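You operate a simulated robot arm through the tools that you are given. There is no shell and no other tool. Be economical: measure what you need, move in short steps, check, and stop when the job is done.

Carry out the task below with a simulated robot arm. There is one attempt and no reset: what you move stays moved.

TASK
Fetch the grey paperback of tales and stand it on top of the beige pine pressing board.

It is judged by the outcome, as a careful person would: the job done as asked, and still so three seconds after it is handed in. It fails if anything else is knocked over, pushed out of place, dropped, spilled or broken.

THE ROBOT
A 7-joint arm with a two-finger parallel gripper, fixed in place. Base frame: the origin is at the foot of the arm, x ahead of it, y to its left, z up; the work surface is at about z = 0. Lengths are in mm, angles in rad, forces in N, time in s.
With the tool pointing down near the work surface it reaches from about 240 to 620 mm from the base axis. Its first joint turns from -1.152 to 1.152 rad. Payload 2.6 kg.
Tool frame: the origin (TCP) lies between the finger pads and is the grasp point; the fingertips stand 30 mm ahead of it; z points along the fingers, y is the line along which they close. The gripper opens to 94 mm. The fingers are 28 mm wide and 10 mm thick; the gripper's body (50 by 96 mm) begins 55 mm behind the TCP.
Orientation is that of the tool frame in the base frame, as [roll, pitch, yaw] about the fixed x, y, z axes, in that order (R = Rz(yaw) Ry(pitch) Rx(roll)). With the fingers straight down and closing along the base's y, the tool's x points along the base's -x, its y along +y and its z along -z.

THE INTERFACE
- The arm moves only by the tool move_arm. Its argument "motion" is a list of rows, each a list of 4 numbers: the shift along the tool's x, y, z in mm, then the turn about the tool's z in rad. In form: [[tx, ty, tz, yaw], ...]. A call has 1 to 20 rows; each row is the pose to reach, as a shift and turn from the pose commanded when the call began, along the tool's axes at that moment. "claw" is the finger opening in mm, from 0 to 94, set as the call begins (left out, the last holds). A row lasts 0.2 s, in which the tool goes at most 50 mm and 0.15 rad; a call with a longer step from one row to the next is refused whole, and so is a gripper value outside its range. A pose out of reach is approached as far as the arm can. The call stops where the force on the tool passes 40 N (or 10 N more than at its start, if that is more) or the arm is blocked; 0.2 s more then pass. The fingers move at their own pace (about 72 mm/s each) and stop on an object; they squeeze with about 42 N. The grip force told is the motor's: it shows also when the fingers shut on nothing. Time passes only in rows, and 0.2 s behind the last, so rows that repeat a pose let the fingers close. It gives the time, the measured TCP pose, the force on the tool (base axes), the opening and the grip force at its end, in the units of the frame above (readings bear some noise).
- Cameras (640 x 400 px; columns grow to the right, rows downward): "scene" is fixed at [32.3, 443.1, 550.9]; the picture's right is [-0.61, -0.79, 0.00], its down [-0.47, 0.37, -0.80] and it looks along [0.63, -0.49, -0.60] (base axes); focal length 278 px, centre (320, 200). "wrist" rides on the gripper at [-37, 0, -58] in the tool frame; the picture's right is [0.00, -1.00, 0.00], its down [0.97, 0.00, -0.24] and it looks along [0.24, 0.00, 0.97] (tool axes); focal length 218 px, centre (320, 200).
- capture(camera): a new picture of that camera. No time passes.
- point_at(camera, pixels): for up to 12 pixels [column, row] of the newest picture of that camera ("zoom" is the newest enlarged one), the place [x, y, z] in the base frame of the surface seen there, good to about 3 mm, but the place of the scene camera against the robot may be out by one fixed shift of up to 25 mm in any direction. No time passes.
- inspect(camera, box): a new picture of the part [left, top, right, bottom] of that camera's present view, enlarged. No time passes.
- hand_in(): hands the job in; it is judged then, once.

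Work in short steps. Measure before you move; look again where a grasp or a placing could have gone wrong, and mend it. You have 60 turns and 20 pictures in all, the two below and enlarged ones among them. Open the gripper and draw the arm clear of the work before you hand the job in, unless the task says otherwise; then end with one line.

The tools are called as name(argument=value, ...) on one line, values as JSON. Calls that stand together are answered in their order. move_arm: Moves the arm, as the interface text tells. Its arguments: {"type":"object","properties":{"motion":{"type":"array","items":{"type":"array","items":{"type":"number"}}},"claw":{"type":"number"}},"required":["motion"]} The other tools are called the same way: capture (camera) takes a picture; point_at (camera, pixels) gives the place of the surface under pixels of a picture; inspect (camera, box) takes an enlarged picture of a part of a camera's view; hand_in () hands the job in.

At the start:

```text
time: 0.0
tool_pos: [361.7, 14.6, 327.5]
tool_rot: [3.141, -0.001, 3.141]
wrist_force: [-0.8, -0.2, 0.0]
opening: 93.8
grasp_force: 0.2
```

scene: 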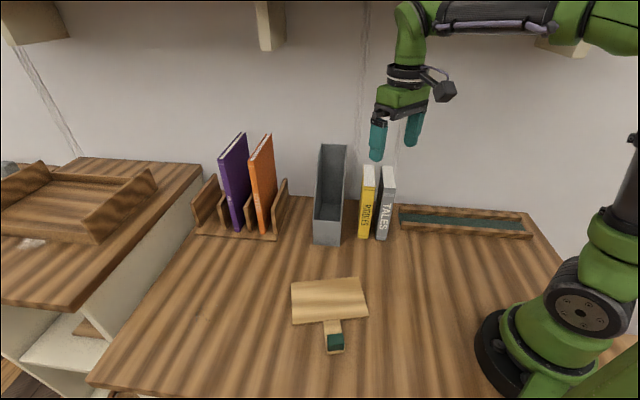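
wrist: 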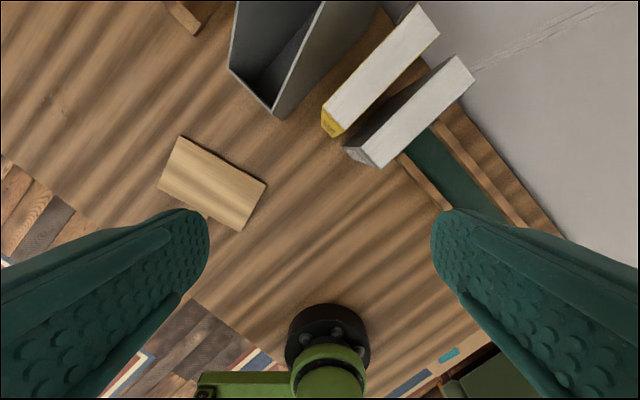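

The grey TALES book stands beside the yellow one near scene (385,203), and the beige board is near (330,300). I'll enlarge both views.

inspect(camera="scene", box=[270, 130, 430, 360])

point_at(camera="wrist", pixels=[[457, 57], [474, 82], [346, 150], [379, 166], [325, 110], [338, 134], [418, 6], [438, 34], [181, 137], [265, 183], [241, 230], [159, 188]])

point_at(camera="scene", pixels=[[292, 283], [358, 279], [367, 316], [293, 322], [330, 300], [335, 345], [334, 328], [383, 190], [381, 235], [388, 172], [364, 190], [362, 235]])

```text
1.74 times, centred on (350, 245) of scene
```

zoom: 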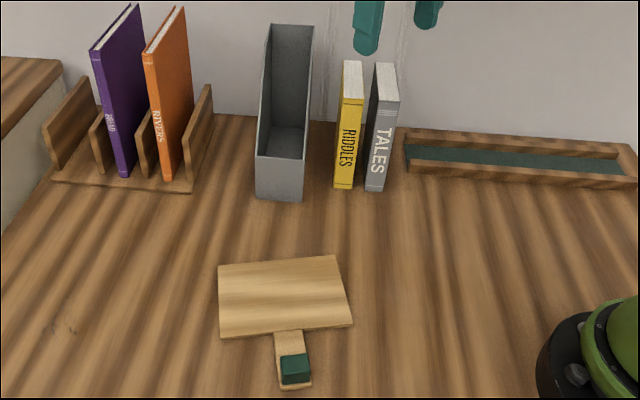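

```text
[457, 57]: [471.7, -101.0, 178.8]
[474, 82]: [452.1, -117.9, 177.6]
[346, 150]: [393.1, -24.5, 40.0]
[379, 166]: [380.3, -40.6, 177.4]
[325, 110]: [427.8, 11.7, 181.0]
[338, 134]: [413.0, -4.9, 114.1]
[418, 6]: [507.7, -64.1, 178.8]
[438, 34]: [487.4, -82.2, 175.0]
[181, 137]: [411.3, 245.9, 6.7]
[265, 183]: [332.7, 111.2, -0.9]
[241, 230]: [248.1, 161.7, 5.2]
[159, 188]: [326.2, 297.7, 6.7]
```

```text
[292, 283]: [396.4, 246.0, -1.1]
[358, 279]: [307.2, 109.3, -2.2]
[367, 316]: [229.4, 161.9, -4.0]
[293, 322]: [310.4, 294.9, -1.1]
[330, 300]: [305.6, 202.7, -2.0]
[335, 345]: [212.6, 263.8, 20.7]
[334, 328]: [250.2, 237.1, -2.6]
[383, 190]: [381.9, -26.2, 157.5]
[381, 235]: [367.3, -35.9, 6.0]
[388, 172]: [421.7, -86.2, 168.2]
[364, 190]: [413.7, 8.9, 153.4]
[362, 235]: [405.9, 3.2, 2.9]
```

From the wrist view, the grey book's top is about 26×105 mm at z≈177, centred near (426,-71). Its long axis runs at 133° and the gap to the yellow book is about 22 mm. I'll go above it with the gripper turned to match and the fingers narrowed.

move_arm(motion=[[-11, -14, 7, 0.137], [-22, -28, 14, 0.274], [-33, -43, 20, 0.41], [-43, -57, 27, 0.547], [-54, -71, 34, 0.684], [-64.3, -85.6, 40, 0.82], [-64.3, -85.6, 40, 0.82]], claw=40)

capture(camera="wrist")

```text
time: 1.6
tool_pos: [425.8, -69.2, 286.1]
tool_rot: [-3.142, 0.0, 2.32]
wrist_force: [1.1, -0.6, 0.4]
opening: 40.1
grasp_force: 0.0
```

```text
16 pictures are left
```

wrist: 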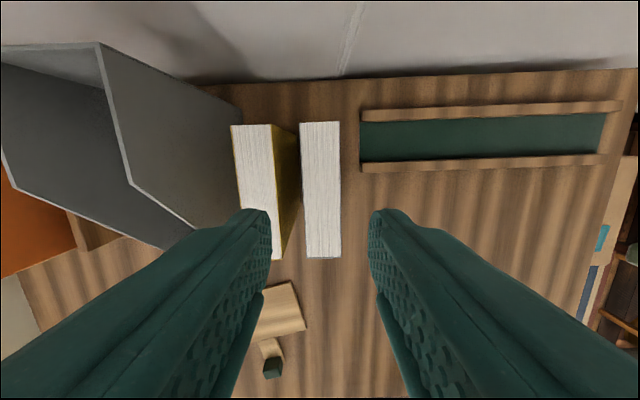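

The book is centred between the fingers at columns 300–341. The yellow book's top edge converges toward the near end, so I'll measure the gaps and the file's height.

inspect(camera="wrist", box=[190, 90, 390, 290])

point_at(camera="wrist", pixels=[[302, 125], [338, 125], [339, 254], [307, 254], [270, 128], [279, 254], [235, 128], [130, 183], [101, 47], [6, 150], [275, 190], [303, 190]])

```text
2.00 times, centred on (290, 190) of wrist
```

zoom: 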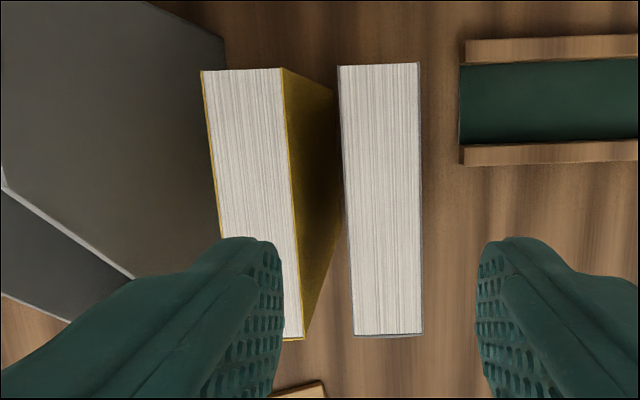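

```text
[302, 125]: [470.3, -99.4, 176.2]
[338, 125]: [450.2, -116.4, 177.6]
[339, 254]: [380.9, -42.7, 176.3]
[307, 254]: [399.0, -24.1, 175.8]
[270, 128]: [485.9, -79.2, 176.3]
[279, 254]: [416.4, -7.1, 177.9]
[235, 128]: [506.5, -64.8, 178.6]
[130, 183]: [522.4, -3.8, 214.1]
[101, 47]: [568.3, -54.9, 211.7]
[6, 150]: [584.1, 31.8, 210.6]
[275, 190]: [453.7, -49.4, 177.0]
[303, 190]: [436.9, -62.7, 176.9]
```

The book is about 29 mm thick with a gap of about 20 mm, so an opening of 40 leaves roughly 5 mm each side. I'll correct by -1.7 mm laterally and -0.03 rad, then descend partway.

move_arm(motion=[[0, -1.7, 10, -0.03], [0, -1.7, 40, -0.03], [0, -1.7, 65, -0.03], [0, -1.7, 70, -0.03]])

capture(camera="wrist")

```text
time: 2.6
tool_pos: [423.8, -71.4, 216.1]
tool_rot: [-3.142, 0.001, 2.351]
wrist_force: [0.4, 0.2, 0.1]
opening: 39.7
grasp_force: 0.1
```

```text
14 pictures are left
```

wrist: 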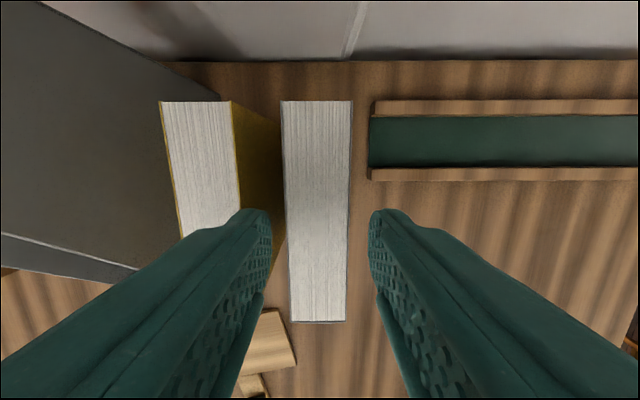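

The book is parallel to the tool and centred at columns 316–318, about 1 mm off. I'll narrow slightly and descend to TCP z≈145.

move_arm(motion=[[0, 0.6, 4, 0], [0, 0.6, 20, 0], [0, 0.6, 38, 0], [0, 0.6, 56, 0], [0, 0.6, 72, 0], [0, 0.6, 72, 0]], claw=38)

capture(camera="wrist")

```text
time: 4.0
tool_pos: [422.9, -71.3, 144.8]
tool_rot: [3.141, 0.001, 2.35]
wrist_force: [0.0, 0.0, 0.3]
opening: 38.0
grasp_force: 0.1
```

```text
13 pictures are left
```

wrist: 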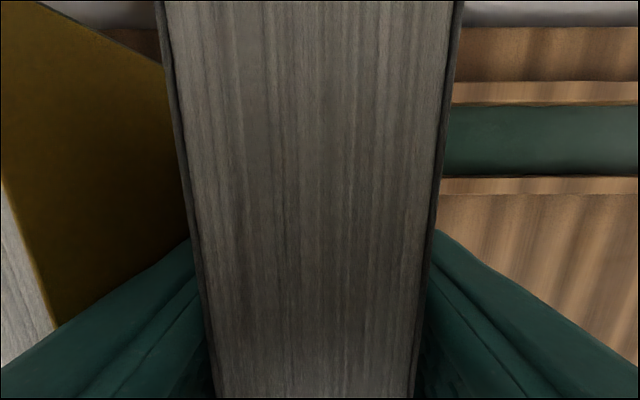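

The fingers straddle the book with no contact force, so I'll close on it.

move_arm(motion=[[0, 0, 0, 0], [0, 0, 0, 0], [0, 0, 0, 0]], claw=0)

```text
time: 4.8
tool_pos: [424.5, -72.1, 143.6]
tool_rot: [-3.141, 0.0, 2.349]
wrist_force: [0.6, -0.8, 0.6]
opening: 33.9
grasp_force: 42.1
```

The grip is firm (34 mm, 42 N). I'll lift 40 mm straight up.

move_arm(motion=[[0, 0, -5, 0], [0, 0, -15, 0], [0, 0, -28, 0], [0, 0, -40, 0], [0, 0, -40, 0]])

capture(camera="scene")

```text
time: 6.0
tool_pos: [424.6, -71.0, 185.9]
tool_rot: [-3.141, 0.0, 2.352]
wrist_force: [0.6, -0.4, -2.2]
opening: 33.9
grasp_force: 42.2
```

```text
12 pictures are left
```

scene: 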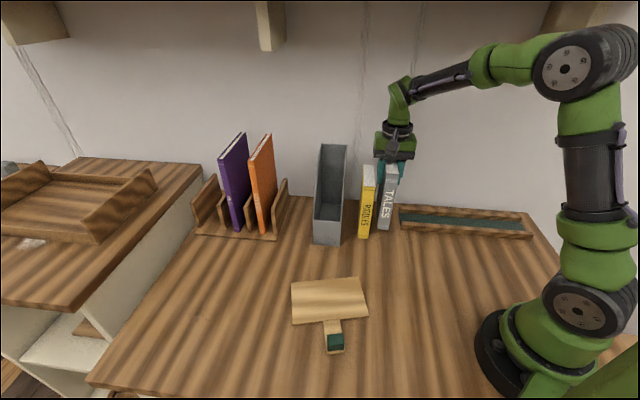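

It's lifted cleanly (about 2.5 N). I'll withdraw it along its own length, away from the yellow book, and raise it a little more.

move_arm(motion=[[15, 0, 0, 0], [40, 0, 0, 0], [65, 0, 0, 0], [90, 0, 0, 0], [115, 0, 0, 0], [135, 0, -10, 0], [150, 0, -20, 0], [150, 0, -20, 0]])

```text
time: 7.8
tool_pos: [319.9, 37.2, 205.1]
tool_rot: [3.14, 0.0, 2.351]
wrist_force: [0.3, 0.2, -2.4]
opening: 34.0
grasp_force: 42.4
```

It's free. I'll move above the board centre (330,204) while turning the book to the board's long axis (60°).

move_arm(motion=[[8.6, 9.6, 0, -0.1414], [17.2, 19.1, 0, -0.2828], [25.8, 28.7, 0, -0.4242], [34.4, 38.2, 0, -0.5655], [43, 47.8, 0, -0.7069], [51.6, 57.3, 0, -0.8483], [60.2, 66.9, 0, -0.9897], [68.8, 76.4, 0, -1.1311], [77.4, 86, 0, -1.2725], [86, 95.5, 0, -1.4138], [94.6, 105.1, 0, -1.5552], [103.2, 114.6, 0, -1.6966], [111.8, 124.2, 0, -1.838], [111.8, 124.2, 0, -1.838]])

capture(camera="scene")

capture(camera="wrist")

```text
time: 10.8
tool_pos: [330.3, 202.8, 204.6]
tool_rot: [-3.141, 0.002, -2.09]
wrist_force: [1.6, -4.3, 17.7]
opening: 29.7
grasp_force: 41.7
```

```text
11 pictures are left
```

scene: 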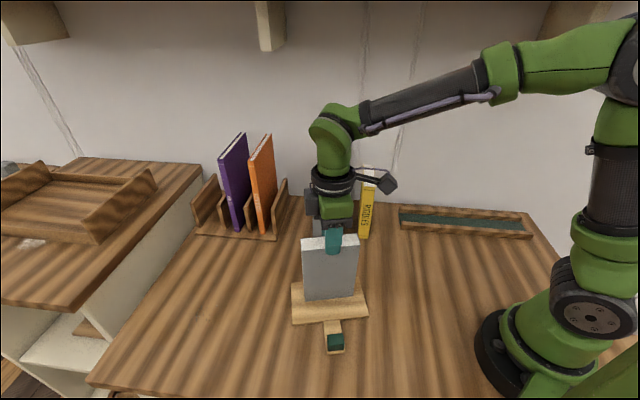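

```text
10 pictures are left
```

wrist: 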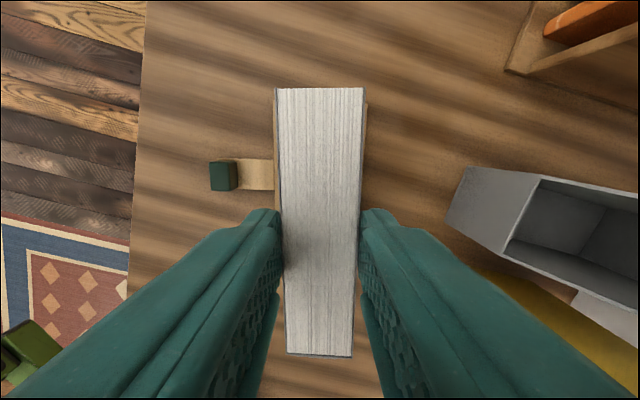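

The opening changed (34→29.7) and the force reads 17.7 N, so the book has slipped down in the grip. I'll look closely before moving.

inspect(camera="scene", box=[260, 190, 400, 360])

point_at(camera="wrist", pixels=[[278, 92], [362, 92], [350, 352], [290, 352], [320, 200], [320, 120], [320, 330], [250, 175], [222, 175], [365, 150]])

point_at(camera="scene", pixels=[[308, 242], [350, 237], [308, 296], [355, 292], [308, 303], [355, 299], [300, 318], [360, 312], [334, 328], [294, 287], [362, 285]])

```text
2.35 times, centred on (330, 275) of scene
```

zoom: 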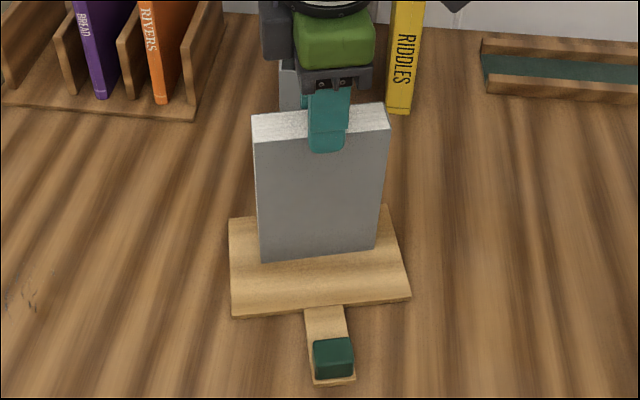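

```text
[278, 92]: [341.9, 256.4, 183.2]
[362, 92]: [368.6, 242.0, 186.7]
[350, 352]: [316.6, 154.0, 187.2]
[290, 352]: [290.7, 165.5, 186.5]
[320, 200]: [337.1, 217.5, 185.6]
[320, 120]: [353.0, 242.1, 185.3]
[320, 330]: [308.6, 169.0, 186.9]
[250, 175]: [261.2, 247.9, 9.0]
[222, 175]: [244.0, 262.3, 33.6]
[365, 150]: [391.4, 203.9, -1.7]
```

```text
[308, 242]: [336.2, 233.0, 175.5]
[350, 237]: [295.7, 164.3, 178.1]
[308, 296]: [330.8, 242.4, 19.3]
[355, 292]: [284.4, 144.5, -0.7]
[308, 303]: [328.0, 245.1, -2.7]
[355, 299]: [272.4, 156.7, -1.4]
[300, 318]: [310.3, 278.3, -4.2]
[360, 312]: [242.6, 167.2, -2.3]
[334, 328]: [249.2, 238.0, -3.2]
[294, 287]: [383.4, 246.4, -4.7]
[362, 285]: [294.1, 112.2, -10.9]
```

The book now stands upright and level on the board: top at z≈186, centred at (330,204), held only by the fingertips. I'll let it settle and read the force again.

move_arm(motion=[[0, 0, 0, 0], [0, 0, 0, 0]])

```text
time: 11.4
tool_pos: [329.2, 202.2, 206.1]
tool_rot: [-3.141, 0.002, -2.091]
wrist_force: [1.3, -1.0, 19.0]
opening: 29.7
grasp_force: 41.9
```

A steady upward push on the tool fits the rounded tips wedging down on the book's top edges while it rests on the board. I'll ease the fingers open in small steps without moving.

move_arm(motion=[[0, 0, 0, 0], [0, 0, 0, 0]], claw=31)

capture(camera="wrist")

```text
time: 12.0
tool_pos: [328.8, 202.1, 204.6]
tool_rot: [3.14, -0.001, -2.092]
wrist_force: [1.0, 0.0, 0.2]
opening: 31.0
grasp_force: 0.4
```

```text
8 pictures are left
```

wrist: 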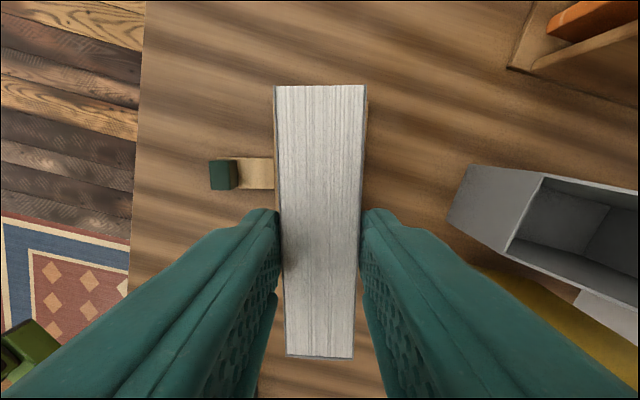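

The book stays upright and stable with the force gone. I'll open a little more and check that it stands freely.

move_arm(motion=[[0, 0, 0, 0], [0, 0, 0, 0], [0, 0, 0, 0]], claw=44)

capture(camera="wrist")

inspect(camera="scene", box=[260, 190, 400, 360])

```text
time: 12.8
tool_pos: [328.6, 201.4, 205.3]
tool_rot: [3.141, 0.0, -2.094]
wrist_force: [-0.3, 0.0, -0.8]
opening: 44.0
grasp_force: 0.3
```

```text
7 pictures are left
```

wrist: 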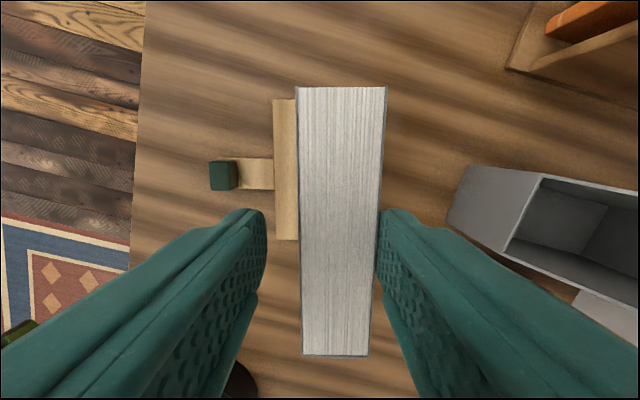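

```text
2.35 times, centred on (330, 275) of scene
```

zoom: 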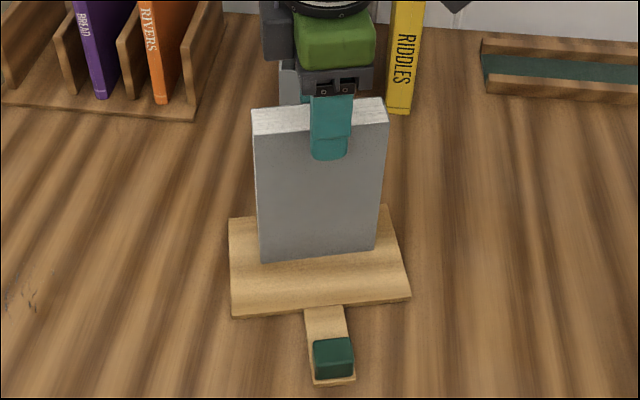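

The book's top followed the right finger by about 8 mm while its foot in the scene view did not move, so it may be leaning on that finger. I'll measure the tilt.

point_at(camera="zoom", pixels=[[262, 150], [264, 200], [266, 250], [370, 150], [368, 200], [366, 240], [320, 200], [320, 240], [300, 275], [350, 270], [240, 225], [395, 225]])

point_at(camera="wrist", pixels=[[300, 92], [383, 92], [366, 350], [306, 350], [320, 220], [365, 220], [285, 110], [285, 170], [285, 225], [260, 175], [276, 170], [296, 170]])

```text
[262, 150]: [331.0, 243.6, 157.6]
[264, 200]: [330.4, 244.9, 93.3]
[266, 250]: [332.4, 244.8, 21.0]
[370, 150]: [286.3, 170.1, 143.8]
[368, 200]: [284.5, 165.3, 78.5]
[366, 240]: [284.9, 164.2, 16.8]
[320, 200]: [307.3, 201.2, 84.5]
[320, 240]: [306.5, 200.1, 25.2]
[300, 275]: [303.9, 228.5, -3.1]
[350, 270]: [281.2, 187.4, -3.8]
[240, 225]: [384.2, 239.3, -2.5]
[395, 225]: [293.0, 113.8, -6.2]
```

```text
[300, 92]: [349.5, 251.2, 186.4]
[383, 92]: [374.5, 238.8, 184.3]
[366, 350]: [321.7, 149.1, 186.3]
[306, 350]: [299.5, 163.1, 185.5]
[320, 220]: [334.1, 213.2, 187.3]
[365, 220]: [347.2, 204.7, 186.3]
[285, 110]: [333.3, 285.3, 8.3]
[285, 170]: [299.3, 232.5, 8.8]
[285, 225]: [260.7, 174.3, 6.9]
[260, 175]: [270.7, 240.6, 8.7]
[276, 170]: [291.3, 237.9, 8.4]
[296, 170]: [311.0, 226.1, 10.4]
```

The numbers say the opposite of a lean: the front face is now vertical (n≈177–178 top to bottom). Before release it was tilted in the grip, and it then righted itself. The right finger is just touching, so I'll shift the gripper about 7 mm that way to centre the book, then recheck.

move_arm(motion=[[0, -2, 0, 0], [0, -4.5, 0, 0], [0, -7, 0, 0], [0, -7, 0, 0]])

capture(camera="wrist")

```text
time: 13.8
tool_pos: [336.0, 198.2, 204.7]
tool_rot: [3.141, 0.0, -2.093]
wrist_force: [-0.7, 0.6, -0.1]
opening: 44.1
grasp_force: 0.0
```

```text
5 pictures are left
```

wrist: 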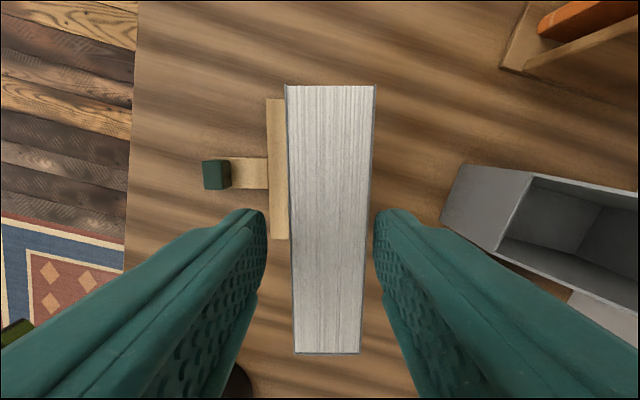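

point_at(camera="wrist", pixels=[[290, 92], [371, 92], [358, 348], [298, 348], [320, 220], [355, 220], [277, 110], [277, 170], [277, 230]])

inspect(camera="scene", box=[260, 190, 400, 360])

point_at(camera="zoom", pixels=[[264, 145], [266, 250], [300, 170], [300, 250], [365, 130], [365, 180], [365, 240], [280, 150], [280, 250], [345, 180], [345, 240]])

```text
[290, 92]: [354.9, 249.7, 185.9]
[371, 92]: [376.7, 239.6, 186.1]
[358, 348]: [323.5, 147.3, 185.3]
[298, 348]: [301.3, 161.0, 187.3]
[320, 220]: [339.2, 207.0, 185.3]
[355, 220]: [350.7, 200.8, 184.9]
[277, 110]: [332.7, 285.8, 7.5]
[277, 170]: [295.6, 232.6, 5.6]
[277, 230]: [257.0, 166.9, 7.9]
```

```text
2.35 times, centred on (330, 275) of scene
```

zoom: 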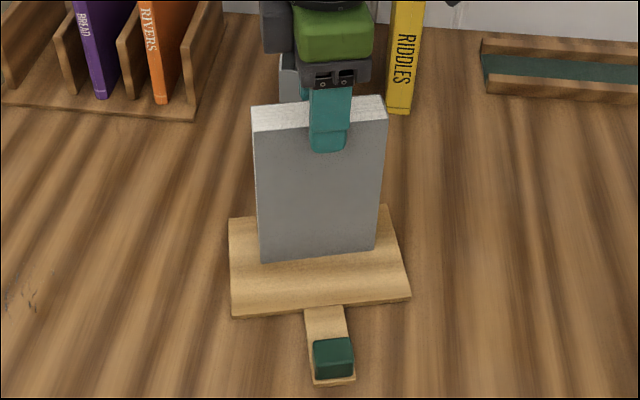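

```text
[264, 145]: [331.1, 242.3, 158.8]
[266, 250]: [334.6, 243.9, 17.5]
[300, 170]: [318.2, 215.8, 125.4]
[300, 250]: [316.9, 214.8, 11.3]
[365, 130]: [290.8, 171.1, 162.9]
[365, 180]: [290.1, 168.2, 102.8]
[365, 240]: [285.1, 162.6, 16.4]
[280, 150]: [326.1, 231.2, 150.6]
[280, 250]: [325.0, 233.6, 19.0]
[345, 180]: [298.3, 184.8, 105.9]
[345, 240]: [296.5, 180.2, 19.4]
```

The book is now clear of both fingers (about 10 mm left, 6 mm right), and its face is vertical in the scene view. It stands by itself, so I'll go straight up slowly and then away.

move_arm(motion=[[0, -2, 0, 0], [0, -2, -5, 0], [0, -2, -15, 0], [0, -2, -30, 0], [0, -2, -60, 0], [0, -2, -100, 0], [0, -2, -120, 0], [0, -2, -120, 0]])

capture(camera="wrist")

```text
time: 15.6
tool_pos: [337.9, 197.4, 325.4]
tool_rot: [3.139, 0.0, -2.093]
wrist_force: [-0.2, -0.6, 0.3]
opening: 44.1
grasp_force: 0.1
```

```text
3 pictures are left
```

wrist: 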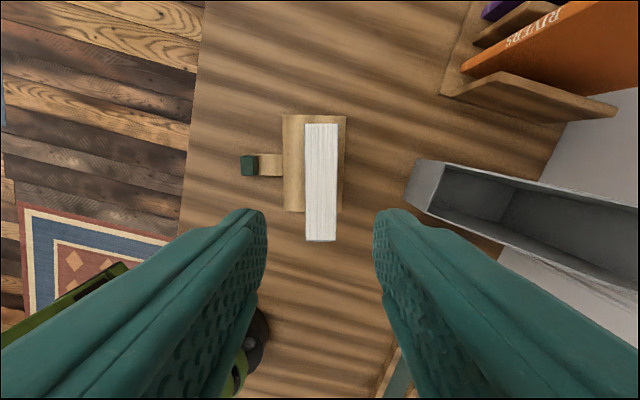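

The book stands upright within the board. I'll draw the arm back and take a final look.

move_arm(motion=[[30, 0, -5, 0], [70, -15, -10, 0], [110, -30, -10, 0], [140, -50, -10, 0], [140, -50, -10, 0], [140, -50, -10, 0], [140, -50, -10, 0]], claw=80)

capture(camera="scene")

inspect(camera="scene", box=[260, 190, 400, 360])

```text
time: 17.2
tool_pos: [310.3, 52.5, 334.6]
tool_rot: [-3.141, 0.0, -2.092]
wrist_force: [1.3, 0.2, 0.4]
opening: 79.9
grasp_force: 0.0
```

```text
2 pictures are left
```

scene: 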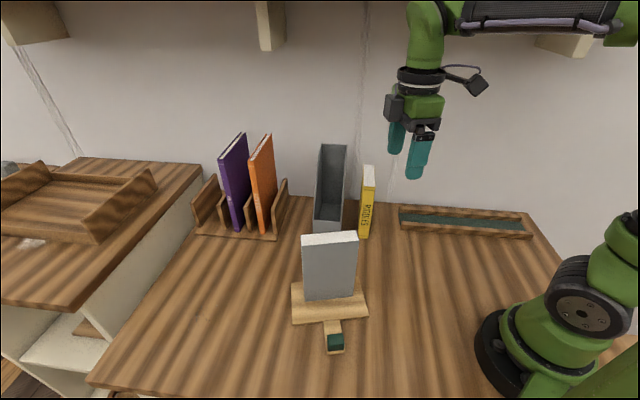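

```text
2.35 times, centred on (330, 275) of scene
```

zoom: 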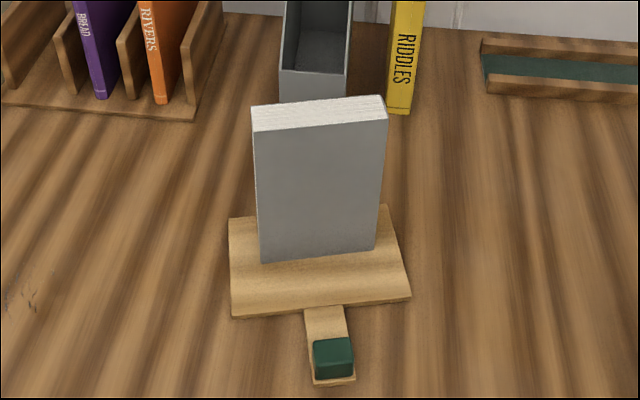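

The book stands upright on the board, nothing else has moved, and the arm is clear with the gripper open. I'm handing in.

hand_in()

```text
The job is handed in.
```

The grey TALES paperback is standing upright and unsupported on the beige pine pressing board; it slipped down in the grip on the way over, but it righted itself when released, and nothing else was disturbed.
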